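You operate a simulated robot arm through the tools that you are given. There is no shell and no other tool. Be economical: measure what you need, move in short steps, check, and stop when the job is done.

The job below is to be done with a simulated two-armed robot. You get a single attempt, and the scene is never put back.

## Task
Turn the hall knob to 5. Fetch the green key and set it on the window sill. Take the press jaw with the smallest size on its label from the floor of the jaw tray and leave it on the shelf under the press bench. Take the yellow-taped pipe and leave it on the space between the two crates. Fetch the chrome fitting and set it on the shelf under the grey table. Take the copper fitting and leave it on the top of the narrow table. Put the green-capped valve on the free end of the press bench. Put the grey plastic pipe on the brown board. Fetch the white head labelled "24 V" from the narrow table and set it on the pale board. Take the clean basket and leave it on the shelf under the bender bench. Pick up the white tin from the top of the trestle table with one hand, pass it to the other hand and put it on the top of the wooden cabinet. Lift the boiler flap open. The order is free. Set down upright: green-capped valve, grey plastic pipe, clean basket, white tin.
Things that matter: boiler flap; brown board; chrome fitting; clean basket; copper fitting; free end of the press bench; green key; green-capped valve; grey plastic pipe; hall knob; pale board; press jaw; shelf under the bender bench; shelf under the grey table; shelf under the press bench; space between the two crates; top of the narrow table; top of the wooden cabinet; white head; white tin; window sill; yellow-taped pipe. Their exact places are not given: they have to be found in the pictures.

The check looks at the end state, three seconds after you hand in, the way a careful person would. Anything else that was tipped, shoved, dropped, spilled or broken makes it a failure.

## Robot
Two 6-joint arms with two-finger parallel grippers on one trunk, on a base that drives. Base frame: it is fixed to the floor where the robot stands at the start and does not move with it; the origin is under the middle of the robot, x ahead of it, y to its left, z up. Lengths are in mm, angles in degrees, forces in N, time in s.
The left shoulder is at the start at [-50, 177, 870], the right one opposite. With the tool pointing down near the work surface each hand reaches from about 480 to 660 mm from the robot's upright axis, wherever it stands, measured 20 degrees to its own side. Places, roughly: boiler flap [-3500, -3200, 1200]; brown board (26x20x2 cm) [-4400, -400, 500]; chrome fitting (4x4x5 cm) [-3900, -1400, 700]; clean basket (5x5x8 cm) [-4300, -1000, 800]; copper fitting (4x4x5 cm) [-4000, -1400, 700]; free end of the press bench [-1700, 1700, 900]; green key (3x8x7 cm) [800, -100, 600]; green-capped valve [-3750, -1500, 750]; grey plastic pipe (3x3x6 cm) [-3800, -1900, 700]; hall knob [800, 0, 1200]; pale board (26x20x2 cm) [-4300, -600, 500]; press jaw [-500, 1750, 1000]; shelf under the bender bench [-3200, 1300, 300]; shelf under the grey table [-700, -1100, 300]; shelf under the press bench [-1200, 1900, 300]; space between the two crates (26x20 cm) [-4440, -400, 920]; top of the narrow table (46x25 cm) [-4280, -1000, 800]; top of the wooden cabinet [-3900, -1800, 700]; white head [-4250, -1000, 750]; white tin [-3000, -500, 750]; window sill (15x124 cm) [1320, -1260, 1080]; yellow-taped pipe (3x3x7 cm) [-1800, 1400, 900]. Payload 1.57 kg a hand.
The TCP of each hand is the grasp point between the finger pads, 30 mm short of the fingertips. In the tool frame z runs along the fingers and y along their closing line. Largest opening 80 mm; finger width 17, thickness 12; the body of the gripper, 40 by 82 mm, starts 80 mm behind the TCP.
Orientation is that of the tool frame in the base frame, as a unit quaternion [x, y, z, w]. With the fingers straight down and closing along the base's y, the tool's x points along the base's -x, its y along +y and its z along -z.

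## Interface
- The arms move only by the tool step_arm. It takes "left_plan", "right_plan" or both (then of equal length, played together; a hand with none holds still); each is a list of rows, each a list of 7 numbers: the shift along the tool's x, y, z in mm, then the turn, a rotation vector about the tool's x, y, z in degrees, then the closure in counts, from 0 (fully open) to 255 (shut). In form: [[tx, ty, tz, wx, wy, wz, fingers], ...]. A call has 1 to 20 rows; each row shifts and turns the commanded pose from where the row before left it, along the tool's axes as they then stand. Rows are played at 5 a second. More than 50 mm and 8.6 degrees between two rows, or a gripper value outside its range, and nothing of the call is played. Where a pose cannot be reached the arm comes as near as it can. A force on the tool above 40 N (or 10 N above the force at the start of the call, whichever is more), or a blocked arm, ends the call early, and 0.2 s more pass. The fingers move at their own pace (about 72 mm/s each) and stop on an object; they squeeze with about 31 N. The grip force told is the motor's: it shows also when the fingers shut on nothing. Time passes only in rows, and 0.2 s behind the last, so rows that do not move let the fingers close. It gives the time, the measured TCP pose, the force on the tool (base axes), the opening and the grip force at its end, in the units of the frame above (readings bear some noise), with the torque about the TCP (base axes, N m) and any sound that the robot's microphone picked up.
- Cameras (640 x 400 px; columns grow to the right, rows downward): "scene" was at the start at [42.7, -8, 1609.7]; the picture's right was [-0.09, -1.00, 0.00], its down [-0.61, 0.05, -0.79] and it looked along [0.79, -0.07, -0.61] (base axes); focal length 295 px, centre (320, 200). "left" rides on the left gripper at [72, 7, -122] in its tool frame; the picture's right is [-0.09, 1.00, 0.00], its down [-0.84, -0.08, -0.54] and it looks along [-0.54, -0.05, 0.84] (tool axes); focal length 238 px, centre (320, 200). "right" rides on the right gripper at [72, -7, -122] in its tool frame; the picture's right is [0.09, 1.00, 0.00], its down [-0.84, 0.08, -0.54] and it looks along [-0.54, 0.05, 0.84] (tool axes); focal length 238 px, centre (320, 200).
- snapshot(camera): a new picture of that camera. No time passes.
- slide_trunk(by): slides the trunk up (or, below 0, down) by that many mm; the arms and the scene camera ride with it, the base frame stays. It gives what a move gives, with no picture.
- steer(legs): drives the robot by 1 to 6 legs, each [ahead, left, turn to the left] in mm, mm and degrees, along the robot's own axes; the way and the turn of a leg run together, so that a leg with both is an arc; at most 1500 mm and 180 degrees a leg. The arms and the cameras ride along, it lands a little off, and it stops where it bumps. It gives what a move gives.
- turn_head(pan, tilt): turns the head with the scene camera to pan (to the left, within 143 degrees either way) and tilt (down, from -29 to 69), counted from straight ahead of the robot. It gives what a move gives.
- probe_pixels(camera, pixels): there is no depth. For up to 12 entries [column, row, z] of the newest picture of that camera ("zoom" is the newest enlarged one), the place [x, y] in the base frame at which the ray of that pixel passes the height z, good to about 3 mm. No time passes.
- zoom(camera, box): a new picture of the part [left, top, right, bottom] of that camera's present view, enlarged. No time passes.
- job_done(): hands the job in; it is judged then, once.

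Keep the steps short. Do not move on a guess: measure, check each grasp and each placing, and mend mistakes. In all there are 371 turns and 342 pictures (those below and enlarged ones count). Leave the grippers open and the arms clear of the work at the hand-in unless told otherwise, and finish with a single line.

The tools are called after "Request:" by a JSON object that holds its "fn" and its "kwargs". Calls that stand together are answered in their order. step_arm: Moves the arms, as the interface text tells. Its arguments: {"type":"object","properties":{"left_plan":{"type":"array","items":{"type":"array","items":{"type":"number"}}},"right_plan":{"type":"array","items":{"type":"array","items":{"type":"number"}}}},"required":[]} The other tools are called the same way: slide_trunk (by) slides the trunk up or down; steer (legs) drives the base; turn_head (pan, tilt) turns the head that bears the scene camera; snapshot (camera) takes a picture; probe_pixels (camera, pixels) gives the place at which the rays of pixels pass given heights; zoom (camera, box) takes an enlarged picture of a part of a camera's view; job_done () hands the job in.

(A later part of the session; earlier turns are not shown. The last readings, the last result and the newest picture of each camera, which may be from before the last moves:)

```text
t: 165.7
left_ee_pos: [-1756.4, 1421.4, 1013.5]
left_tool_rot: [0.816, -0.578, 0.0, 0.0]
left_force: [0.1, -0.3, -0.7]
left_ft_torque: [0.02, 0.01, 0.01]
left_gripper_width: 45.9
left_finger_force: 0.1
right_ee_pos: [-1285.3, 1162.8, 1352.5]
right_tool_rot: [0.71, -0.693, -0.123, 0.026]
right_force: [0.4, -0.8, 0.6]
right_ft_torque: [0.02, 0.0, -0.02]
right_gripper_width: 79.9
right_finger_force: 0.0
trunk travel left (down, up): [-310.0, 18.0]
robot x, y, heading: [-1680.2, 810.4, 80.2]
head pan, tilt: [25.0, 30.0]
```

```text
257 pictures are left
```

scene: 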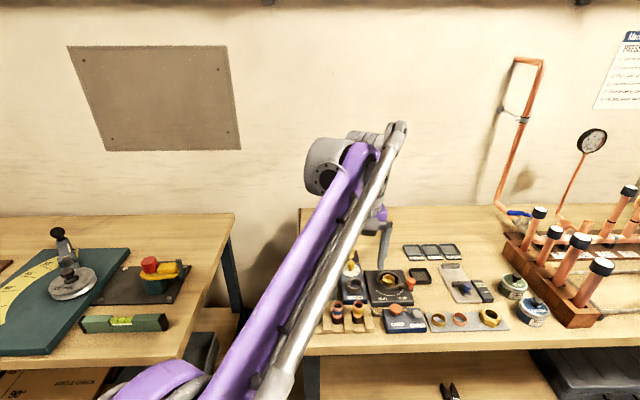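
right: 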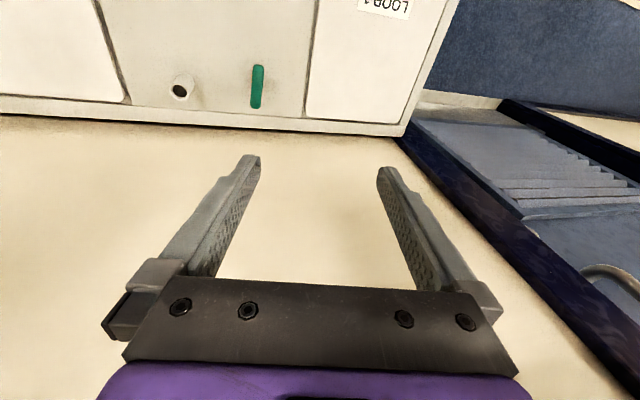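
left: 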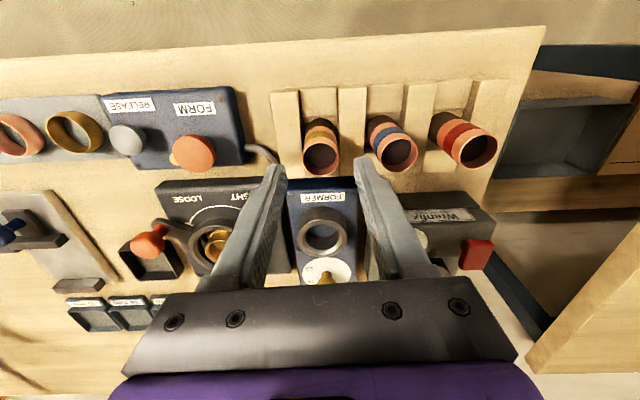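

Request:
{"fn": "step_arm", "kwargs": {"left_plan": [[2, 1, 30, 0, 0, 0, 108], [0, 0, 17, 0, 0, 0, 108], [0, 0, 0, 0, 0, 0, 255], [0, 0, 0, 0, 0, 0, 255], [0, 0, 0, 0, 0, 0, 255]]}}

Request:
{"fn": "step_arm", "kwargs": {"left_plan": [[0, 0, -20, 0, 0, 0, 255], [0, 0, -30, 0, 0, 0, 255], [0, 0, -40, 0, 0, 0, 255], [0, 0, -40, 0, 0, 0, 255]]}}

Request:
{"fn": "snapshot", "kwargs": {"camera": "left"}}

```text
t: 166.9
left_ee_pos: [-1758.4, 1417.7, 967.6]
left_tool_rot: [0.816, -0.578, 0.0, 0.0]
left_force: [-0.6, -0.5, -0.3]
left_ft_torque: [0.04, 0.01, -0.01]
left_gripper_width: 26.2
left_finger_force: 30.7
right_ee_pos: [-1285.8, 1161.7, 1351.4]
right_tool_rot: [0.71, -0.693, -0.123, 0.025]
right_force: [-0.2, -0.4, -0.4]
right_ft_torque: [0.01, 0.04, 0.03]
right_gripper_width: 80.1
right_finger_force: 0.0
trunk travel left (down, up): [-310.0, 18.0]
robot x, y, heading: [-1683.9, 807.4, 80.2]
head pan, tilt: [25.0, 30.0]
```

```text
t: 167.9
left_ee_pos: [-1760.6, 1419.9, 1101.7]
left_tool_rot: [0.816, -0.578, 0.0, 0.0]
left_force: [0.4, 0.5, -1.5]
left_ft_torque: [0.03, -0.03, -0.02]
left_gripper_width: 26.3
left_finger_force: 31.1
right_ee_pos: [-1285.4, 1163.8, 1351.4]
right_tool_rot: [0.71, -0.693, -0.122, 0.026]
right_force: [0.6, 0.2, -0.5]
right_ft_torque: [-0.02, 0.0, 0.01]
right_gripper_width: 79.9
right_finger_force: 0.1
trunk travel left (down, up): [-310.0, 18.0]
robot x, y, heading: [-1680.7, 810.6, 80.2]
head pan, tilt: [25.0, 30.0]
```

```text
256 pictures are left
```

left: 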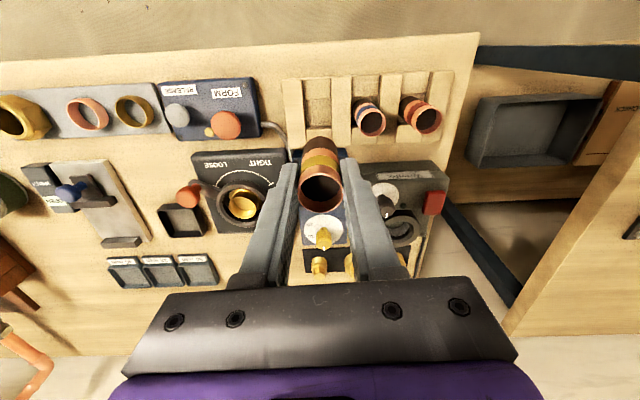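

Pipe held. I raise and retract it, squaring the hand to the robot, then back off and turn toward the rack at the far end.

Request:
{"fn": "step_arm", "kwargs": {"left_plan": [[10, 0, -40, 0, 0, 0, 255], [30, 0, -35, 0, 0, 0, 255], [30, 0, -35, 0, 0, 7.3, 255], [30, 0, -30, 0, 0, 7.3, 255], [30, 0, -20, 0, 0, 7.3, 255], [30, -10, -10, 0, 0, 7.3, 255], [30, -10, 0, 0, 0, 0, 255]]}}

Request:
{"fn": "steer", "kwargs": {"legs": [[-150, 0, 0], [0, 0, 117]]}}

Request:
{"fn": "turn_head", "kwargs": {"pan": 0, "tilt": 20}}

Request:
{"fn": "snapshot", "kwargs": {"camera": "scene"}}

```text
t: 169.5
left_ee_pos: [-1713.5, 1229.4, 1269.6]
left_tool_rot: [-0.644, 0.765, 0.0, 0.001]
left_force: [-0.1, 0.2, -1.6]
left_ft_torque: [0.01, 0.0, -0.02]
left_gripper_width: 26.0
left_finger_force: 31.0
right_ee_pos: [-1286.4, 1162.4, 1351.7]
right_tool_rot: [0.71, -0.693, -0.122, 0.025]
right_force: [-0.3, 0.1, 0.0]
right_ft_torque: [0.04, 0.01, 0.01]
right_gripper_width: 80.0
right_finger_force: 0.1
trunk travel left (down, up): [-310.0, 18.0]
robot x, y, heading: [-1680.1, 807.3, 80.1]
head pan, tilt: [25.0, 30.0]
```

```text
t: 175.7
left_ee_pos: [-2068.5, 444.8, 1269.3]
left_tool_rot: [0.989, 0.15, 0.0, -0.001]
left_force: [-0.2, 0.1, 0.2]
left_ft_torque: [-0.02, 0.02, 0.01]
left_gripper_width: 26.4
left_finger_force: 30.6
right_ee_pos: [-2203.1, 854.6, 1351.7]
right_tool_rot: [0.962, 0.244, -0.042, 0.118]
right_force: [-0.4, 0.4, -0.3]
right_ft_torque: [0.02, -0.02, -0.02]
right_gripper_width: 79.9
right_finger_force: 0.1
trunk travel left (down, up): [-310.0, 18.0]
robot x, y, heading: [-1704.8, 663.1, -162.6]
head pan, tilt: [25.0, 30.0]
```

```text
t: 176.6
left_ee_pos: [-2070.4, 444.3, 1270.1]
left_tool_rot: [0.989, 0.151, 0.0, 0.001]
left_force: [0.0, 0.3, -1.4]
left_ft_torque: [0.0, -0.01, -0.03]
left_gripper_width: 26.3
left_finger_force: 30.9
right_ee_pos: [-2203.9, 855.8, 1351.6]
right_tool_rot: [0.962, 0.243, -0.041, 0.118]
right_force: [-0.2, -0.9, 0.0]
right_ft_torque: [0.02, 0.0, -0.02]
right_gripper_width: 79.9
right_finger_force: 0.1
trunk travel left (down, up): [-310.0, 18.0]
robot x, y, heading: [-1707.6, 663.5, -163.0]
head pan, tilt: [0.0, 20.0]
```

```text
255 pictures are left
```

scene: 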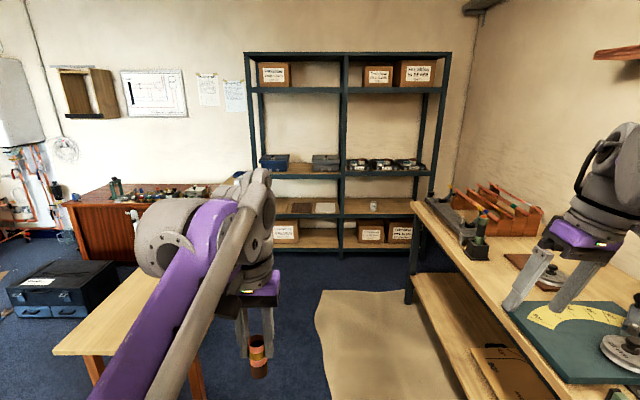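

I see the rack: two crates at (274,162) and (328,162), boards below at (300,207),(325,207). Probe.

Request:
{"fn": "probe_pixels", "kwargs": {"camera": "scene", "pixels": [[300, 172, 900], [262, 177, 900], [340, 177, 900], [302, 208, 500], [325, 208, 500], [262, 213, 500], [340, 215, 500], [55, 352, 750], [235, 183, 750], [128, 190, 800]]}}

Request:
{"fn": "zoom", "kwargs": {"camera": "scene", "box": [235, 130, 355, 250]}}

```text
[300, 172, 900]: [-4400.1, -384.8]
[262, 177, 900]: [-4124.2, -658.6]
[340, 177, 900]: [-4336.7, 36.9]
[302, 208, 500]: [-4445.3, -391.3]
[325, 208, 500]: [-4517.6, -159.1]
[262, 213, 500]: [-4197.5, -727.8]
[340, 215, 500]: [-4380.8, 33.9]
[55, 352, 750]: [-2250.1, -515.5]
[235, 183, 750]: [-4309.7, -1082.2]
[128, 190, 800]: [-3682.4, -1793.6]
```

```text
3.33 times, centred on (295, 190) of scene
```

zoom: 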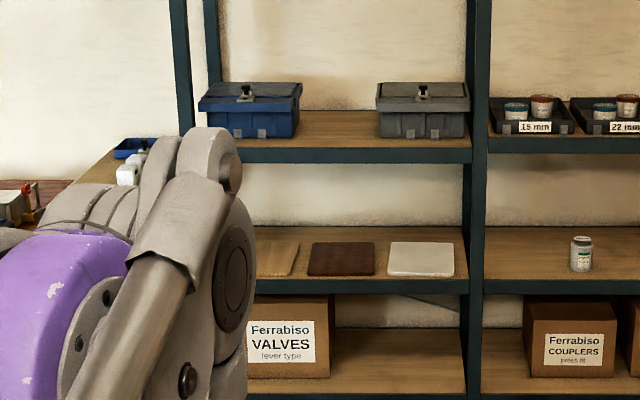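

Boards: tan at left (pale), brown in the middle, white at right (distractor). I retract the right hand a little, then drive 1500 mm toward the rack and look again.

Request:
{"fn": "step_arm", "kwargs": {"right_plan": [[30, 0, 0, 0, 0, 0, 0], [30, 0, 0, 0, 0, 0, 0], [30, 0, 0, 0, 0, 0, 0], [30, 0, 0, 0, 0, 0, 0]]}}

Request:
{"fn": "steer", "kwargs": {"legs": [[1450, -30, 0.6]]}}

Request:
{"fn": "snapshot", "kwargs": {"camera": "scene"}}

```text
t: 177.6
left_ee_pos: [-2067.3, 445.2, 1269.3]
left_tool_rot: [0.989, 0.15, -0.001, 0.0]
left_force: [-0.4, -0.2, -0.7]
left_ft_torque: [0.01, 0.02, 0.04]
left_gripper_width: 26.6
left_finger_force: 31.0
right_ee_pos: [-2098.7, 910.0, 1337.7]
right_tool_rot: [0.962, 0.244, -0.042, 0.118]
right_force: [-0.4, -0.8, -0.5]
right_ft_torque: [0.03, 0.02, 0.03]
right_gripper_width: 79.9
right_finger_force: 0.0
trunk travel left (down, up): [-310.0, 18.0]
robot x, y, heading: [-1710.1, 663.5, -162.8]
head pan, tilt: [0.0, 20.0]
```

```text
t: 184.7
left_ee_pos: [-3447.0, 70.6, 1268.7]
left_tool_rot: [0.99, 0.141, 0.0, 0.0]
left_force: [-0.1, -1.2, -0.5]
left_ft_torque: [0.0, 0.03, -0.02]
left_gripper_width: 26.3
left_finger_force: 31.6
right_ee_pos: [-3470.1, 534.0, 1338.4]
right_tool_rot: [0.964, 0.234, -0.043, 0.117]
right_force: [0.5, 0.2, -0.8]
right_ft_torque: [-0.01, 0.01, 0.03]
right_gripper_width: 80.0
right_finger_force: 0.1
trunk travel left (down, up): [-310.0, 18.0]
robot x, y, heading: [-3080.9, 279.8, -163.8]
head pan, tilt: [0.0, 20.0]
```

```text
253 pictures are left
```

scene: 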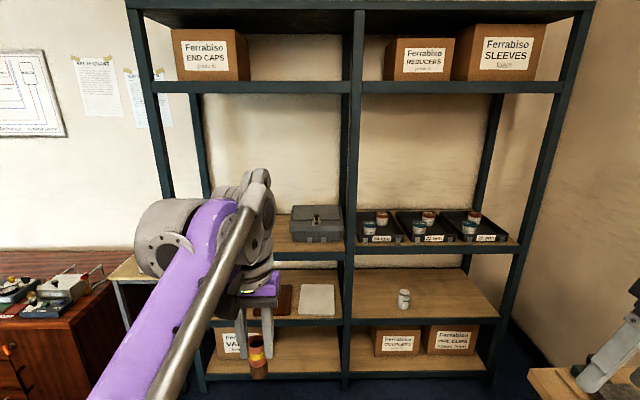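

Request:
{"fn": "probe_pixels", "kwargs": {"camera": "scene", "pixels": [[320, 253, 900], [340, 252, 880], [330, 93, 1700], [330, 93, 1650], [300, 240, 905], [343, 242, 905], [320, 322, 500], [330, 373, 200], [320, 322, 480], [205, 385, 0]]}}

```text
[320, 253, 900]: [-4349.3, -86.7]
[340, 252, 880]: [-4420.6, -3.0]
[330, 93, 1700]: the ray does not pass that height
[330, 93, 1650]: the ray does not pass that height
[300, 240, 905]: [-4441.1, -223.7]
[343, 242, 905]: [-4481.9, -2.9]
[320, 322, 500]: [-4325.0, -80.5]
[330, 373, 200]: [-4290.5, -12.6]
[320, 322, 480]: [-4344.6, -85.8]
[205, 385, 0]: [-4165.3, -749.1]
```

Upper shelf underside is at about z 1600, so plenty of room. Drive closer (700 mm) and look with the hand camera too.

Request:
{"fn": "steer", "kwargs": {"legs": [[700, 40, 1.0]]}}

Request:
{"fn": "turn_head", "kwargs": {"pan": 15, "tilt": 35}}

Request:
{"fn": "snapshot", "kwargs": {"camera": "scene"}}

Request:
{"fn": "snapshot", "kwargs": {"camera": "left"}}

```text
t: 188.6
left_ee_pos: [-4117.6, -161.0, 1271.0]
left_tool_rot: [0.99, 0.139, 0.0, 0.0]
left_force: [0.5, 0.1, -0.5]
left_ft_torque: [0.01, -0.03, -0.02]
left_gripper_width: 26.3
left_finger_force: 30.9
right_ee_pos: [-4137.2, 304.9, 1338.1]
right_tool_rot: [0.965, 0.231, -0.044, 0.116]
right_force: [-0.4, 0.2, 0.5]
right_ft_torque: [-0.01, 0.05, 0.0]
right_gripper_width: 80.0
right_finger_force: 0.1
trunk travel left (down, up): [-310.0, 18.0]
robot x, y, heading: [-3753.3, 49.9, -164.3]
head pan, tilt: [0.0, 20.0]
```

```text
t: 189.4
left_ee_pos: [-4117.2, -161.4, 1270.0]
left_tool_rot: [0.99, 0.139, 0.0, 0.0]
left_force: [-0.5, 0.5, -0.1]
left_ft_torque: [-0.01, 0.01, 0.01]
left_gripper_width: 26.2
left_finger_force: 30.7
right_ee_pos: [-4136.5, 304.4, 1338.6]
right_tool_rot: [0.965, 0.232, -0.043, 0.117]
right_force: [0.3, 1.3, -0.5]
right_ft_torque: [-0.01, -0.02, 0.0]
right_gripper_width: 80.3
right_finger_force: 0.0
trunk travel left (down, up): [-310.0, 18.0]
robot x, y, heading: [-3753.5, 51.1, -164.1]
head pan, tilt: [15.0, 35.0]
```

```text
252 pictures are left
```

scene: 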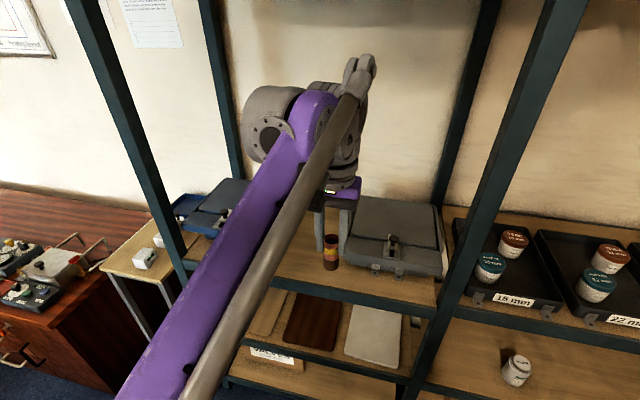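

```text
251 pictures are left
```

left: 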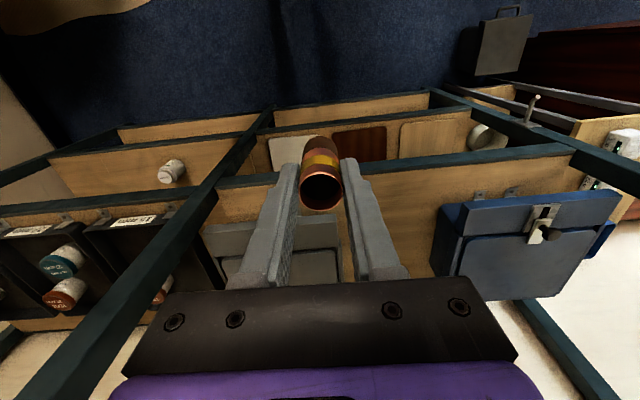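

I probe the gap between the grey and blue crates in the hand view, shelf z≈905.

Request:
{"fn": "probe_pixels", "kwargs": {"camera": "left", "pixels": [[390, 225, 905], [345, 225, 905], [434, 240, 905], [440, 205, 905], [390, 165, 905], [250, 181, 905], [345, 250, 905], [440, 275, 905]]}}

Request:
{"fn": "probe_pixels", "kwargs": {"camera": "scene", "pixels": [[345, 264, 905], [372, 272, 905], [290, 270, 905], [435, 303, 905], [300, 283, 905]]}}

```text
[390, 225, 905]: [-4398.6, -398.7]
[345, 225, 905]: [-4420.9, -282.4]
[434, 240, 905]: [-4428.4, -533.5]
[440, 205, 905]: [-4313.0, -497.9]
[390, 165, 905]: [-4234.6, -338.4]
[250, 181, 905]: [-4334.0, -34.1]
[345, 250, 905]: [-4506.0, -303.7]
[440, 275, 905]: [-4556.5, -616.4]
```

```text
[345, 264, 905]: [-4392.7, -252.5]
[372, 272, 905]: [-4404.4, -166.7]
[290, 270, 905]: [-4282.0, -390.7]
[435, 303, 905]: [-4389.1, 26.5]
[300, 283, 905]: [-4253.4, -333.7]
```

Gap centre ≈ (-4425,-405). I drive 200 ahead / 50 left, then extend the arm into the rack above the gap.

Request:
{"fn": "steer", "kwargs": {"legs": [[200, 50, 0]]}}

Request:
{"fn": "step_arm", "kwargs": {"left_plan": [[-28, 17, 30, 0, 0, 0, 255], [-28, 17, 30, 0, 0, 0, 255], [-27, 17, 30, 0, 0, 0, 255], [-27, 17, 30, 0, 0, 0, 255], [-27, 17, 30, 0, 0, 0, 255], [-26, 17, 30, 0, 0, 0, 255], [0, 0, 30, 0, 0, 0, 255], [0, 0, 0, 0, 0, 0, 255]]}}

Request:
{"fn": "snapshot", "kwargs": {"camera": "left"}}

Request:
{"fn": "snapshot", "kwargs": {"camera": "scene"}}

```text
t: 191.0
left_ee_pos: [-4291.3, -260.4, 1269.7]
left_tool_rot: [0.99, 0.138, 0.0, 0.0]
left_force: [0.1, -0.8, -1.3]
left_ft_torque: [0.01, -0.02, -0.03]
left_gripper_width: 26.2
left_finger_force: 31.6
right_ee_pos: [-4310.1, 203.9, 1339.1]
right_tool_rot: [0.965, 0.23, -0.043, 0.117]
right_force: [0.2, -0.2, -0.1]
right_ft_torque: [-0.01, -0.02, 0.04]
right_gripper_width: 80.4
right_finger_force: 0.0
trunk travel left (down, up): [-310.0, 18.0]
robot x, y, heading: [-3925.1, -55.5, -164.1]
head pan, tilt: [15.0, 35.0]
```

```text
t: 192.8
left_ee_pos: [-4422.3, -401.3, 1057.9]
left_tool_rot: [0.991, 0.136, 0.0, 0.0]
left_force: [-0.2, -0.4, 0.0]
left_ft_torque: [0.0, -0.02, -0.01]
left_gripper_width: 26.5
left_finger_force: 30.8
right_ee_pos: [-4310.6, 204.5, 1339.0]
right_tool_rot: [0.965, 0.23, -0.043, 0.117]
right_force: [0.5, 0.4, 0.4]
right_ft_torque: [-0.03, 0.0, 0.01]
right_gripper_width: 80.0
right_finger_force: 0.1
trunk travel left (down, up): [-310.0, 18.0]
robot x, y, heading: [-3920.4, -55.0, -164.1]
head pan, tilt: [15.0, 35.0]
```

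```text
250 pictures are left
```

left: 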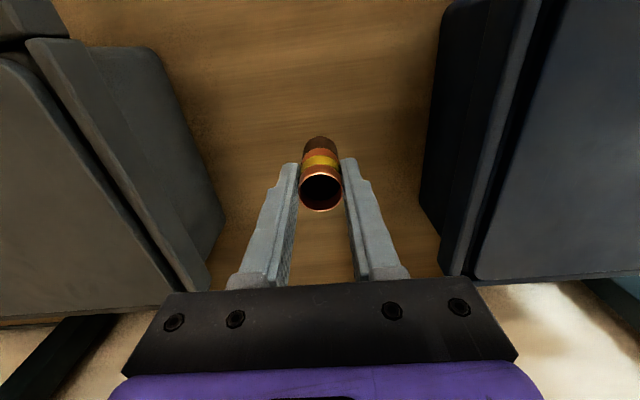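

```text
249 pictures are left
```

scene: 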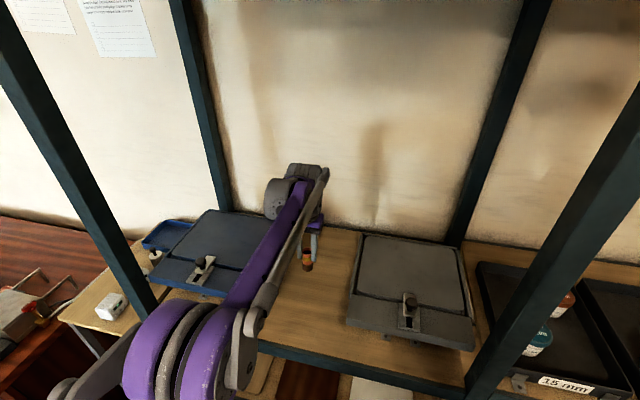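

The pipe is between the crates. Lower to near, then slowly to contact.

Request:
{"fn": "step_arm", "kwargs": {"left_plan": [[0, 0, 35, 0, 0, 0, 255], [0, 0, 30, 0, 0, 0, 255], [0, 0, 4, 0, 0, 0, 255], [0, 0, 4, 0, 0, 0, 255], [0, 0, 3, 0, 0, 0, 255], [0, 0, 3, 0, 0, 0, 255], [0, 0, 3, 0, 0, 0, 255]]}}

```text
t: 194.3
left_ee_pos: [-4419.9, -401.6, 982.3]
left_tool_rot: [0.991, 0.137, -0.001, 0.0]
left_force: [-0.1, 1.1, 28.1]
left_ft_torque: [0.09, 0.02, -0.02]
left_gripper_width: 26.4
left_finger_force: 30.9
right_ee_pos: [-4308.9, 204.7, 1340.1]
right_tool_rot: [0.965, 0.23, -0.045, 0.117]
right_force: [-0.1, -1.2, -1.0]
right_ft_torque: [-0.01, 0.0, 0.0]
right_gripper_width: 80.0
right_finger_force: 0.1
trunk travel left (down, up): [-310.0, 18.0]
robot x, y, heading: [-3924.3, -52.2, -164.4]
head pan, tilt: [15.0, 35.0]
stopped in row 7 (left hand): the force on the tool passed its limit at 43 N (the readings are from after the stop); the commanded pose is now the measured one
```

Contact at 982. Relieve 1 mm, open gently, and rise.

Request:
{"fn": "step_arm", "kwargs": {"left_plan": [[0, 0, -2, 0, 0, 0, 255], [0, 0, 0, 0, 0, 0, 170], [0, 0, 0, 0, 0, 0, 120], [0, 0, 0, 0, 0, 0, 60], [0, 0, 0, 0, 0, 0, 60], [0, 0, -40, 0, 0, 0, 60], [0, 0, -40, 0, 0, 0, 60], [0, 0, -40, 0, 0, 0, 60]]}}

Request:
{"fn": "snapshot", "kwargs": {"camera": "left"}}

```text
t: 196.1
left_ee_pos: [-4421.0, -401.8, 1102.9]
left_tool_rot: [0.991, 0.137, 0.0, 0.0]
left_force: [-0.7, -0.3, -0.5]
left_ft_torque: [0.04, -0.03, -0.02]
left_gripper_width: 61.4
left_finger_force: 0.1
right_ee_pos: [-4310.4, 204.0, 1339.0]
right_tool_rot: [0.965, 0.231, -0.043, 0.117]
right_force: [-0.2, 0.4, 0.7]
right_ft_torque: [0.02, -0.02, 0.01]
right_gripper_width: 79.9
right_finger_force: 0.0
trunk travel left (down, up): [-310.0, 18.0]
robot x, y, heading: [-3925.5, -51.8, -164.0]
head pan, tilt: [15.0, 35.0]
```

```text
248 pictures are left
```

left: 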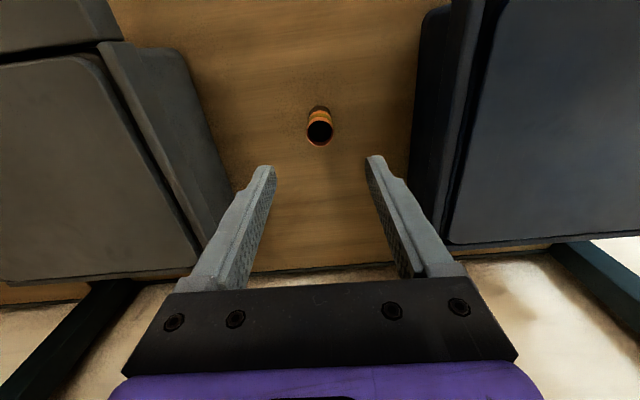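

Pipe stands between the crates. I retract the arm, back up, and look left at the narrow table, cabinet and trestle.

Request:
{"fn": "step_arm", "kwargs": {"left_plan": [[10, 0, -40, 0, 0, 0, 0], [30, -5, -35, 0, 0, 0, 0], [40, -10, -25, 0, 0, 0, 0], [40, -10, -20, 0, 0, 0, 0], [40, -10, 0, 0, 0, 0, 0], [40, -10, 0, 0, 0, 0, 0]]}}

Request:
{"fn": "steer", "kwargs": {"legs": [[-250, 0, 1.5]]}}

Request:
{"fn": "turn_head", "kwargs": {"pan": 60, "tilt": 35}}

Request:
{"fn": "snapshot", "kwargs": {"camera": "scene"}}

Request:
{"fn": "turn_head", "kwargs": {"pan": 110, "tilt": 40}}

Request:
{"fn": "snapshot", "kwargs": {"camera": "scene"}}

```text
t: 197.5
left_ee_pos: [-4239.5, -303.9, 1218.8]
left_tool_rot: [0.991, 0.136, -0.001, 0.0]
left_force: [-0.7, -0.1, -0.6]
left_ft_torque: [-0.03, 0.03, 0.0]
left_gripper_width: 80.0
left_finger_force: 0.1
right_ee_pos: [-4309.3, 204.8, 1338.5]
right_tool_rot: [0.965, 0.23, -0.045, 0.117]
right_force: [0.0, -0.2, 0.2]
right_ft_torque: [-0.04, 0.0, -0.03]
right_gripper_width: 80.0
right_finger_force: 0.0
trunk travel left (down, up): [-310.0, 18.0]
robot x, y, heading: [-3928.7, -50.3, -164.2]
head pan, tilt: [15.0, 35.0]
```

```text
t: 199.3
left_ee_pos: [-4002.2, -243.0, 1219.0]
left_tool_rot: [0.989, 0.148, 0.0, 0.0]
left_force: [0.0, -0.1, 0.5]
left_ft_torque: [0.03, -0.03, 0.0]
left_gripper_width: 79.9
left_finger_force: 0.0
right_ee_pos: [-4081.7, 264.1, 1338.3]
right_tool_rot: [0.963, 0.241, -0.041, 0.116]
right_force: [-0.4, 0.5, 0.8]
right_ft_torque: [-0.01, 0.02, 0.02]
right_gripper_width: 80.0
right_finger_force: 0.1
trunk travel left (down, up): [-310.0, 18.0]
robot x, y, heading: [-3688.5, 18.7, -162.7]
head pan, tilt: [15.0, 35.0]
```

```text
t: 200.5
left_ee_pos: [-4001.6, -243.8, 1220.0]
left_tool_rot: [0.989, 0.147, 0.0, 0.0]
left_force: [0.1, -0.4, 0.5]
left_ft_torque: [-0.02, -0.02, -0.03]
left_gripper_width: 79.6
left_finger_force: 0.0
right_ee_pos: [-4082.8, 264.6, 1338.3]
right_tool_rot: [0.962, 0.242, -0.042, 0.118]
right_force: [-0.3, -0.1, 0.1]
right_ft_torque: [0.01, -0.02, 0.0]
right_gripper_width: 80.1
right_finger_force: 0.0
trunk travel left (down, up): [-310.0, 18.0]
robot x, y, heading: [-3693.5, 17.0, -163.0]
head pan, tilt: [60.0, 35.0]
```

```text
247 pictures are left
```

scene: 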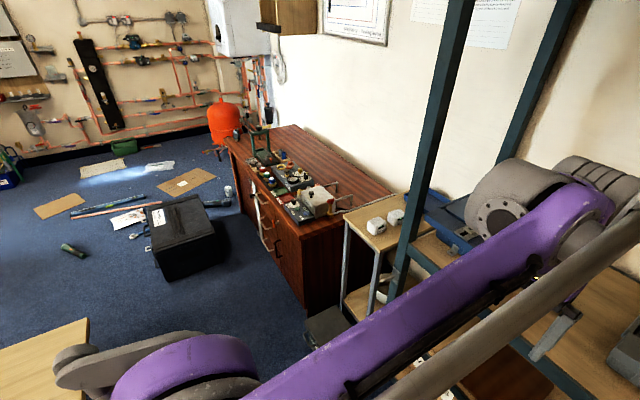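

```text
t: 201.6
left_ee_pos: [-4000.7, -242.5, 1217.9]
left_tool_rot: [0.989, 0.148, 0.0, 0.0]
left_force: [-0.7, 0.4, -0.6]
left_ft_torque: [0.0, 0.01, -0.01]
left_gripper_width: 80.0
left_finger_force: 0.1
right_ee_pos: [-4082.3, 263.6, 1338.7]
right_tool_rot: [0.962, 0.242, -0.041, 0.118]
right_force: [0.1, -0.1, -0.1]
right_ft_torque: [0.0, 0.01, 0.02]
right_gripper_width: 79.8
right_finger_force: 0.0
trunk travel left (down, up): [-310.0, 18.0]
robot x, y, heading: [-3691.2, 11.8, -163.1]
head pan, tilt: [110.0, 40.0]
```

```text
246 pictures are left
```

scene: 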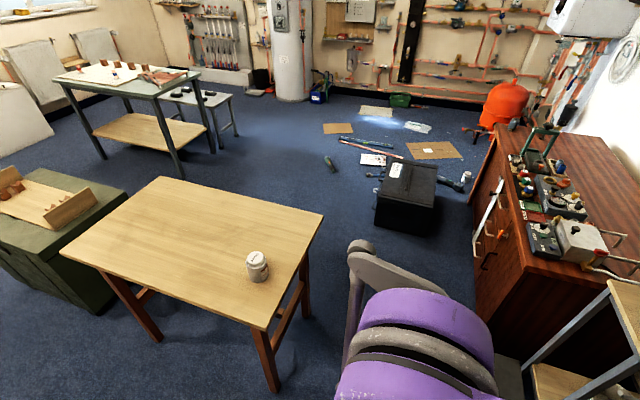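

I see the trestle with the white tin at (257,267) and, in the previous picture, the narrow table with two white heads. Probe trestle corners here.

Request:
{"fn": "probe_pixels", "kwargs": {"camera": "scene", "pixels": [[263, 330, 750], [323, 213, 750], [160, 177, 750], [62, 250, 750], [257, 275, 750], [500, 165, 800], [640, 380, 0], [435, 235, 0]]}}

Request:
{"fn": "turn_head", "kwargs": {"pan": 50, "tilt": 35}}

Request:
{"fn": "zoom", "kwargs": {"camera": "scene", "box": [340, 180, 500, 280]}}

```text
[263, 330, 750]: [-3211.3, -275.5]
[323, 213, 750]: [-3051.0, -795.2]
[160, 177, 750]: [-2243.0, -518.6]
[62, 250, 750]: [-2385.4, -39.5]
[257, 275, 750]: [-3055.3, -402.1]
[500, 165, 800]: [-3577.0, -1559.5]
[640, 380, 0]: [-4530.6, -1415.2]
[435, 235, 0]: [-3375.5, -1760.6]
```

```text
t: 202.9
left_ee_pos: [-4001.6, -243.3, 1220.3]
left_tool_rot: [0.989, 0.148, 0.0, -0.001]
left_force: [-0.4, -0.1, 0.0]
left_ft_torque: [0.0, -0.05, 0.0]
left_gripper_width: 80.0
left_finger_force: 0.0
right_ee_pos: [-4081.9, 264.5, 1339.2]
right_tool_rot: [0.962, 0.241, -0.043, 0.117]
right_force: [-0.9, -1.1, -0.7]
right_ft_torque: [0.04, 0.01, 0.03]
right_gripper_width: 80.0
right_finger_force: 0.0
trunk travel left (down, up): [-310.0, 18.0]
robot x, y, heading: [-3691.4, 13.8, -163.0]
head pan, tilt: [50.0, 35.0]
```

```text
4.00 times, centred on (420, 230) of scene
```

zoom: 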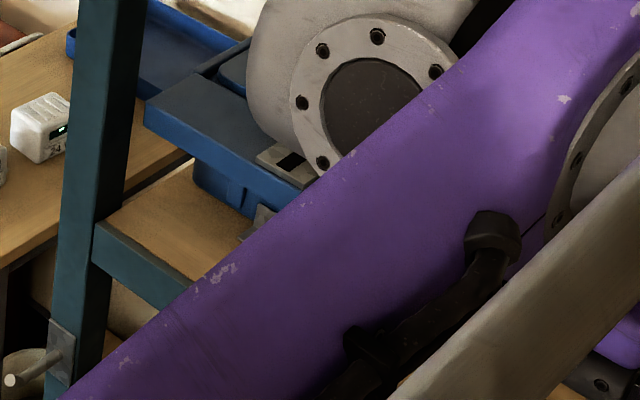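

I strafe left to stand before the narrow table and look.

Request:
{"fn": "steer", "kwargs": {"legs": [[80, 560, 0.5]]}}

Request:
{"fn": "turn_head", "kwargs": {"pan": 10, "tilt": 35}}

Request:
{"fn": "snapshot", "kwargs": {"camera": "scene"}}

Request:
{"fn": "snapshot", "kwargs": {"camera": "left"}}

```text
t: 208.3
left_ee_pos: [-3912.7, -805.2, 1218.9]
left_tool_rot: [0.989, 0.15, 0.0, 0.0]
left_force: [-1.3, 0.8, -0.5]
left_ft_torque: [0.02, -0.04, 0.02]
left_gripper_width: 80.0
left_finger_force: 0.1
right_ee_pos: [-3996.4, -297.9, 1339.1]
right_tool_rot: [0.962, 0.242, -0.042, 0.117]
right_force: [0.4, -0.1, 0.5]
right_ft_torque: [-0.05, 0.0, -0.01]
right_gripper_width: 79.7
right_finger_force: 0.0
trunk travel left (down, up): [-310.0, 18.0]
robot x, y, heading: [-3602.5, -546.0, -162.8]
head pan, tilt: [50.0, 35.0]
```

```text
t: 209.4
left_ee_pos: [-3913.5, -804.4, 1219.6]
left_tool_rot: [0.989, 0.149, -0.001, 0.0]
left_force: [-0.5, -0.4, 0.0]
left_ft_torque: [0.04, -0.03, 0.02]
left_gripper_width: 80.4
left_finger_force: 0.0
right_ee_pos: [-3996.3, -298.5, 1339.1]
right_tool_rot: [0.962, 0.243, -0.041, 0.118]
right_force: [-0.1, -0.2, 0.1]
right_ft_torque: [0.02, 0.01, -0.01]
right_gripper_width: 79.8
right_finger_force: 0.1
trunk travel left (down, up): [-310.0, 18.0]
robot x, y, heading: [-3606.3, -544.9, -162.8]
head pan, tilt: [10.0, 35.0]
```

```text
244 pictures are left
```

scene: 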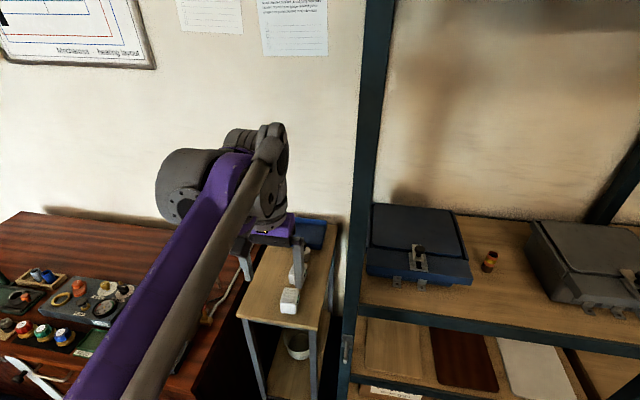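

```text
243 pictures are left
```

left: 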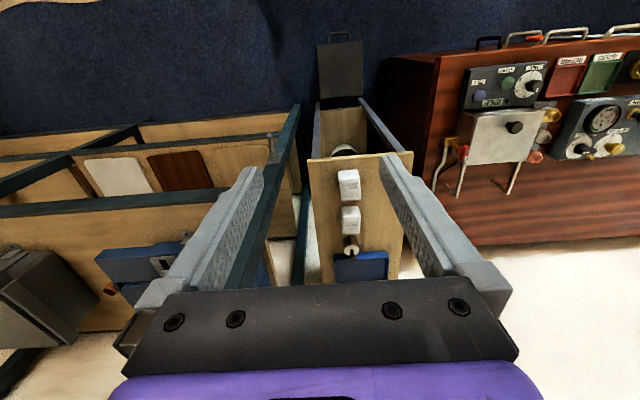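

Request:
{"fn": "zoom", "kwargs": {"camera": "left", "box": [290, 130, 430, 290]}}

Request:
{"fn": "zoom", "kwargs": {"camera": "scene", "box": [220, 200, 380, 390]}}

```text
2.50 times, centred on (360, 210) of left
```

zoom: 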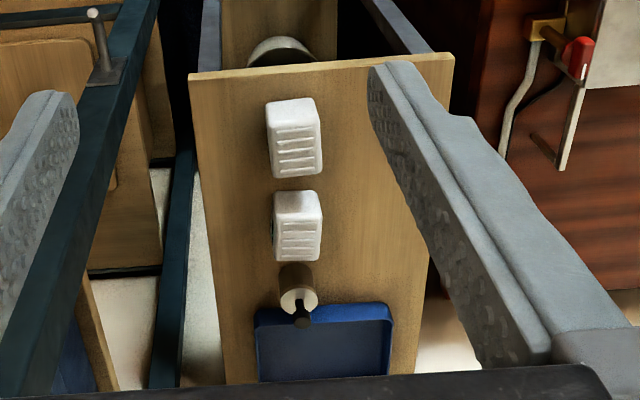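

```text
2.11 times, centred on (300, 295) of scene
```

zoom: 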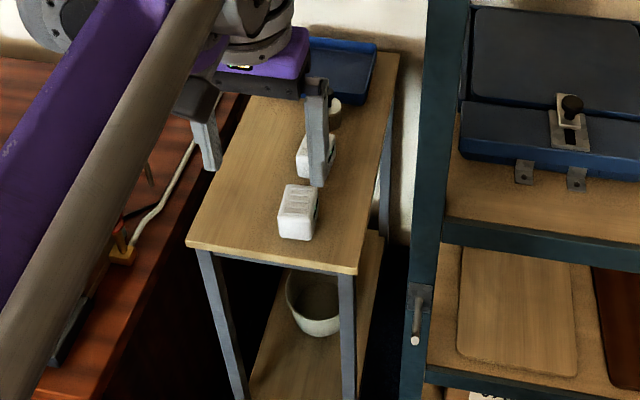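

The labels face the rack side. I try the right-hand camera for reading them.

Request:
{"fn": "snapshot", "kwargs": {"camera": "right"}}

```text
240 pictures are left
```

right: 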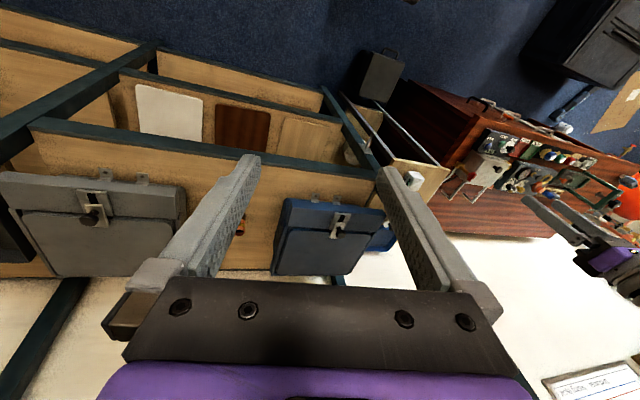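

Request:
{"fn": "zoom", "kwargs": {"camera": "scene", "box": [275, 240, 325, 320]}}

Request:
{"fn": "zoom", "kwargs": {"camera": "right", "box": [370, 150, 450, 200]}}

```text
5.00 times, centred on (300, 280) of scene
```

zoom: 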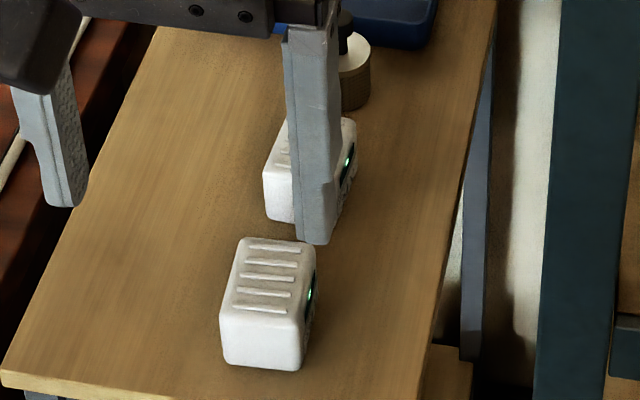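

```text
8.00 times, centred on (410, 175) of right
```

zoom: 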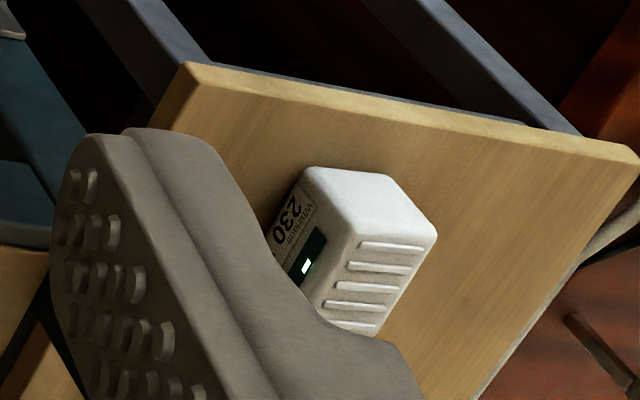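

The front head reads "230"; so the rear one is the 24 V head. I locate it: left (351,220), and triangulate the table height with the front corners.

Request:
{"fn": "probe_pixels", "kwargs": {"camera": "left", "pixels": [[308, 161, 780], [412, 153, 780], [351, 213, 830], [351, 213, 810], [349, 180, 830], [349, 245, 850], [308, 161, 760]]}}

Request:
{"fn": "probe_pixels", "kwargs": {"camera": "scene", "pixels": [[236, 316, 780], [317, 329, 780], [236, 316, 800], [317, 329, 800], [317, 329, 760], [293, 290, 830]]}}

```text
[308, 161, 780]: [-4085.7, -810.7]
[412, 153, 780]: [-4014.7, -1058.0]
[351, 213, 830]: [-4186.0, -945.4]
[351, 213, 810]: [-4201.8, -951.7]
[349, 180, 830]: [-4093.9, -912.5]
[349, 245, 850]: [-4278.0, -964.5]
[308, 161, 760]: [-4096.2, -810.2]
```

```text
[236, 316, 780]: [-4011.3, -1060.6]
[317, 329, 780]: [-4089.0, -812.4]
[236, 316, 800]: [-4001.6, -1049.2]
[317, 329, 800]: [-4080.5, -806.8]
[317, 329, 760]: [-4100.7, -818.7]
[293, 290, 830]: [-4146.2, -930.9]
```

Table top z≈780. I drive 90 mm ahead and bring the left hand above the rear head at z≈1000.

Request:
{"fn": "steer", "kwargs": {"legs": [[90, 0, 0]]}}

Request:
{"fn": "step_arm", "kwargs": {"left_plan": [[-34, 9, 30, 0, 0, 0, 0], [-34, 9, 30, 0, 0, 0, 0], [-34, 9, 30, 0, 0, 0, 0], [-34, 9, 30, 0, 0, 0, 0], [-34, 9, 30, 0, 0, 0, 0], [-34, 9, 30, 0, 0, 0, 0], [0, 0, 30, 0, 0, 0, 0], [0, 0, 0, 0, 0, 0, 0]]}}

Request:
{"fn": "snapshot", "kwargs": {"camera": "left"}}

Request:
{"fn": "snapshot", "kwargs": {"camera": "scene"}}

```text
t: 210.5
left_ee_pos: [-3999.7, -831.4, 1217.6]
left_tool_rot: [0.989, 0.15, 0.0, 0.0]
left_force: [0.2, -0.8, -1.4]
left_ft_torque: [0.01, 0.0, -0.01]
left_gripper_width: 80.0
left_finger_force: 0.0
right_ee_pos: [-4081.6, -324.8, 1338.1]
right_tool_rot: [0.962, 0.243, -0.042, 0.118]
right_force: [0.3, 0.0, 0.9]
right_ft_torque: [0.02, -0.02, -0.01]
right_gripper_width: 80.0
right_finger_force: 0.2
trunk travel left (down, up): [-310.0, 18.0]
robot x, y, heading: [-3688.5, -570.1, -162.6]
head pan, tilt: [10.0, 35.0]
```

```text
t: 212.3
left_ee_pos: [-4176.8, -945.6, 1004.8]
left_tool_rot: [0.989, 0.15, 0.0, 0.0]
left_force: [-0.1, 0.2, 0.0]
left_ft_torque: [0.01, -0.01, 0.01]
left_gripper_width: 79.9
left_finger_force: 0.2
right_ee_pos: [-4080.2, -323.8, 1338.8]
right_tool_rot: [0.962, 0.243, -0.041, 0.119]
right_force: [-0.8, 0.4, 0.3]
right_ft_torque: [-0.02, -0.04, 0.01]
right_gripper_width: 80.1
right_finger_force: 0.0
trunk travel left (down, up): [-310.0, 18.0]
robot x, y, heading: [-3687.9, -571.6, -162.8]
head pan, tilt: [10.0, 35.0]
```

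```text
237 pictures are left
```

left: 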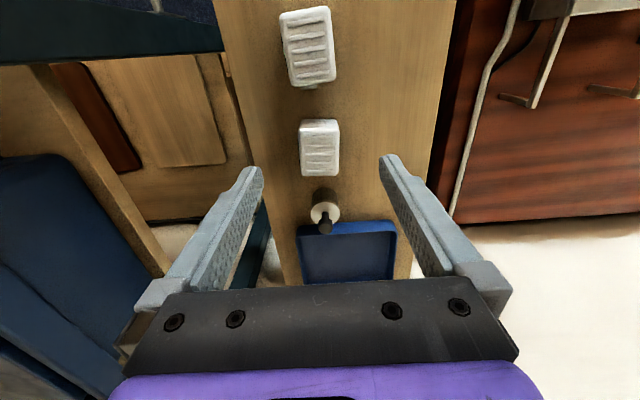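

```text
236 pictures are left
```

scene: 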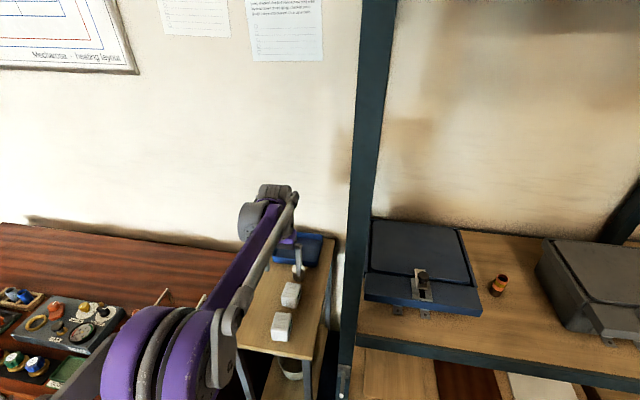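

Request:
{"fn": "zoom", "kwargs": {"camera": "left", "box": [260, 90, 420, 250]}}

Request:
{"fn": "zoom", "kwargs": {"camera": "scene", "box": [240, 240, 340, 350]}}

```text
2.50 times, centred on (340, 170) of left
```

zoom: 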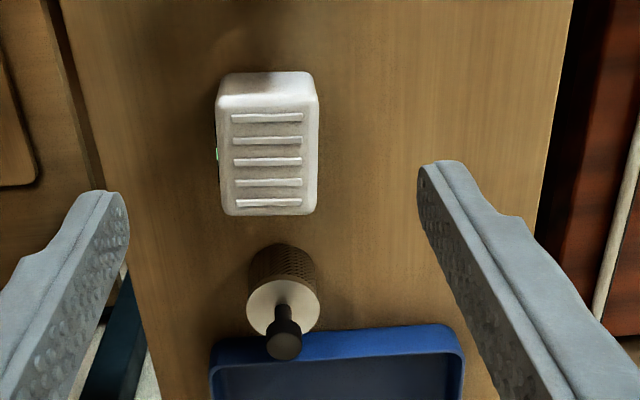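

```text
3.64 times, centred on (290, 295) of scene
```

zoom: 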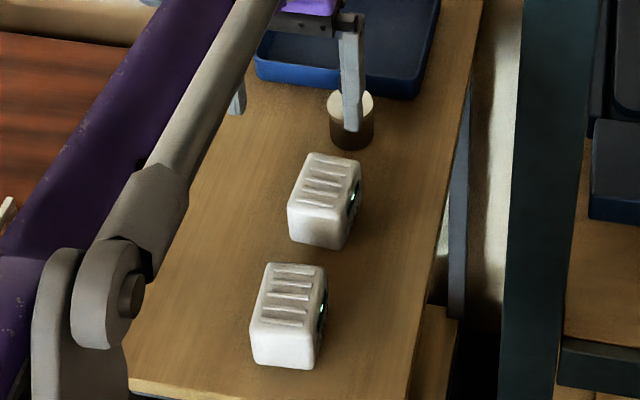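

Request:
{"fn": "probe_pixels", "kwargs": {"camera": "left", "pixels": [[318.8, 154, 820], [318.8, 154, 840], [318.8, 154, 860]]}}

Request:
{"fn": "probe_pixels", "kwargs": {"camera": "scene", "pixels": [[292.2, 289.5, 820], [292.2, 289.5, 840], [292.2, 289.5, 860]]}}

```text
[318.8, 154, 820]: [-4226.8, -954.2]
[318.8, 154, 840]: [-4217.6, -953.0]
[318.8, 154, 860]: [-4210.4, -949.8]
```

```text
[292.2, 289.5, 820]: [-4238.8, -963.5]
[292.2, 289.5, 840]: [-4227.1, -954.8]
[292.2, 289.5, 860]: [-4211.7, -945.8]
```

Head top centre ≈ (-4216,-951,847). Move over, descend to z≈822, close.

Request:
{"fn": "step_arm", "kwargs": {"left_plan": [[-39, -7, 20, 0, 0, 0, 0], [0, 0, 40, 0, 0, 0, 0], [0, 0, 40, 0, 0, 0, 0], [0, 0, 30, 0, 0, 0, 0], [0, 0, 0, 0, 0, 0, 0]]}}

Request:
{"fn": "snapshot", "kwargs": {"camera": "left"}}

```text
t: 213.5
left_ee_pos: [-4216.6, -948.4, 877.1]
left_tool_rot: [0.989, 0.148, 0.0, -0.001]
left_force: [-0.1, -0.3, -0.7]
left_ft_torque: [0.02, 0.0, -0.02]
left_gripper_width: 80.4
left_finger_force: 0.1
right_ee_pos: [-4080.3, -323.1, 1337.8]
right_tool_rot: [0.962, 0.243, -0.041, 0.118]
right_force: [0.4, -0.5, -0.6]
right_ft_torque: [-0.01, 0.02, -0.03]
right_gripper_width: 80.1
right_finger_force: 0.0
trunk travel left (down, up): [-310.0, 18.0]
robot x, y, heading: [-3686.8, -570.6, -162.8]
head pan, tilt: [10.0, 35.0]
```

```text
233 pictures are left
```

left: 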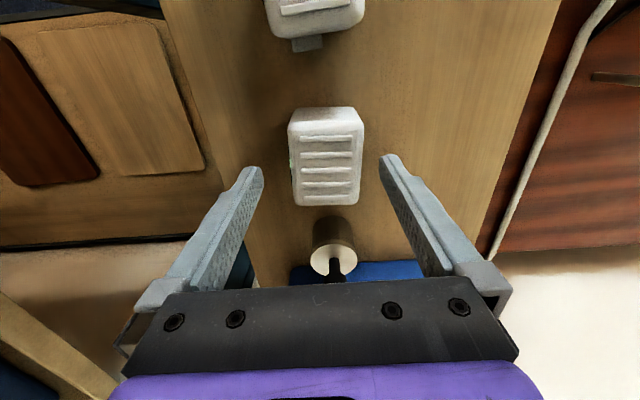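

Request:
{"fn": "step_arm", "kwargs": {"left_plan": [[0, 3, 30, 0, 0, 0, 0], [0, 0, 25, 0, 0, 0, 0], [0, 0, 0, 0, 0, 0, 255], [0, 0, 0, 0, 0, 0, 255], [0, 0, 0, 0, 0, 0, 255]]}}

Request:
{"fn": "step_arm", "kwargs": {"left_plan": [[0, 0, -20, 0, 0, 0, 255], [0, 0, -40, 0, 0, 0, 255], [0, 0, -40, 0, 0, 0, 255], [0, 0, -40, 0, 0, 0, 255]]}}

Request:
{"fn": "snapshot", "kwargs": {"camera": "left"}}

```text
t: 214.1
left_ee_pos: [-4215.9, -949.6, 829.7]
left_tool_rot: [0.989, 0.149, -0.002, 0.0]
left_force: [2.6, -0.4, 49.0]
left_ft_torque: [2.83, 0.44, 0.0]
left_gripper_width: 55.3
left_finger_force: 2.5
right_ee_pos: [-4079.3, -323.1, 1337.6]
right_tool_rot: [0.962, 0.242, -0.043, 0.119]
right_force: [-1.0, -0.3, -0.4]
right_ft_torque: [0.0, 0.04, 0.02]
right_gripper_width: 79.9
right_finger_force: 0.1
trunk travel left (down, up): [-310.0, 18.0]
robot x, y, heading: [-3686.3, -570.7, -162.8]
head pan, tilt: [10.0, 35.0]
stopped in row 3 (left hand): the force on the tool passed its limit at 53 N (the readings are from after the stop); the commanded pose is now the measured one
```

```text
t: 215.1
left_ee_pos: [-4217.1, -949.9, 968.6]
left_tool_rot: [0.989, 0.149, -0.001, -0.001]
left_force: [0.4, 0.9, -3.2]
left_ft_torque: [-0.01, -0.05, 0.0]
left_gripper_width: 50.8
left_finger_force: 31.4
right_ee_pos: [-4080.1, -323.8, 1339.7]
right_tool_rot: [0.962, 0.243, -0.041, 0.117]
right_force: [0.0, 0.7, 0.4]
right_ft_torque: [0.0, 0.0, 0.01]
right_gripper_width: 79.9
right_finger_force: 0.1
trunk travel left (down, up): [-310.0, 18.0]
robot x, y, heading: [-3689.0, -572.4, -162.9]
head pan, tilt: [10.0, 35.0]
```

```text
232 pictures are left
```

left: 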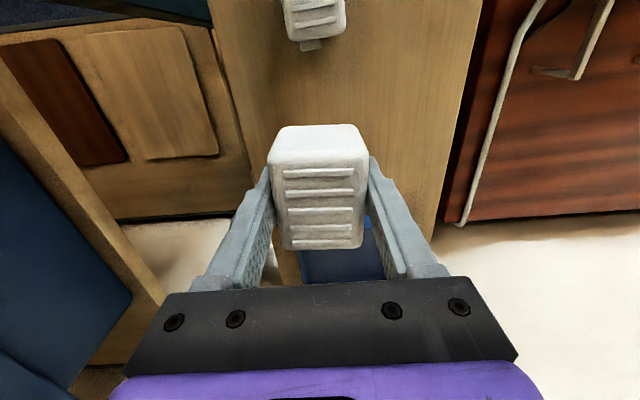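

Fingertips touched the table (it is at z≈799), but the 24 V head is held (50.8 mm). I raise and check the basket behind.

Request:
{"fn": "step_arm", "kwargs": {"left_plan": [[10, 0, -45, 0, 0, 0, 255], [30, -5, -35, 0, 0, 0, 255], [40, -10, -25, 0, 0, 0, 255], [40, -10, -20, 0, 0, 0, 255], [40, -10, 0, 0, 0, 0, 255], [40, -10, 0, 0, 0, 0, 255]]}}

Request:
{"fn": "zoom", "kwargs": {"camera": "scene", "box": [220, 220, 380, 390]}}

Request:
{"fn": "snapshot", "kwargs": {"camera": "left"}}

```text
t: 216.5
left_ee_pos: [-4035.3, -849.1, 1095.2]
left_tool_rot: [0.989, 0.149, -0.001, 0.0]
left_force: [1.2, -0.5, -3.4]
left_ft_torque: [-0.02, 0.05, -0.02]
left_gripper_width: 50.5
left_finger_force: 31.2
right_ee_pos: [-4080.6, -323.3, 1338.9]
right_tool_rot: [0.962, 0.243, -0.043, 0.119]
right_force: [0.2, -0.3, -0.6]
right_ft_torque: [-0.02, 0.05, -0.02]
right_gripper_width: 80.2
right_finger_force: 0.1
trunk travel left (down, up): [-310.0, 18.0]
robot x, y, heading: [-3690.4, -570.6, -163.2]
head pan, tilt: [10.0, 35.0]
```

```text
2.35 times, centred on (300, 305) of scene
```

zoom: 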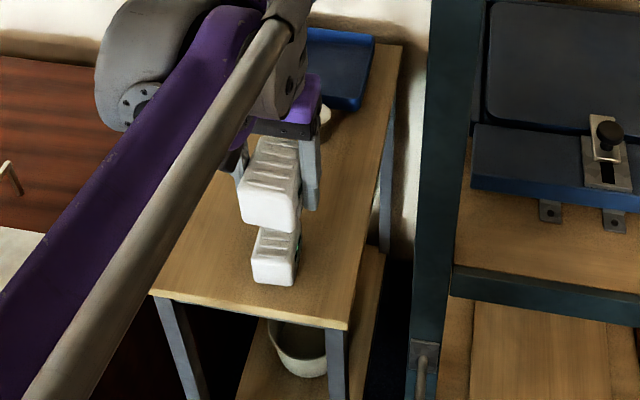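

```text
230 pictures are left
```

left: 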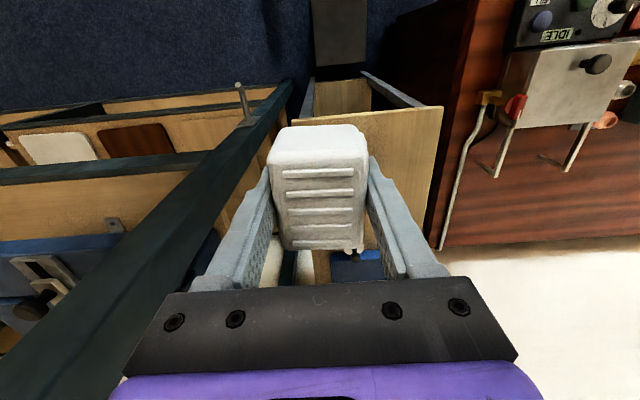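

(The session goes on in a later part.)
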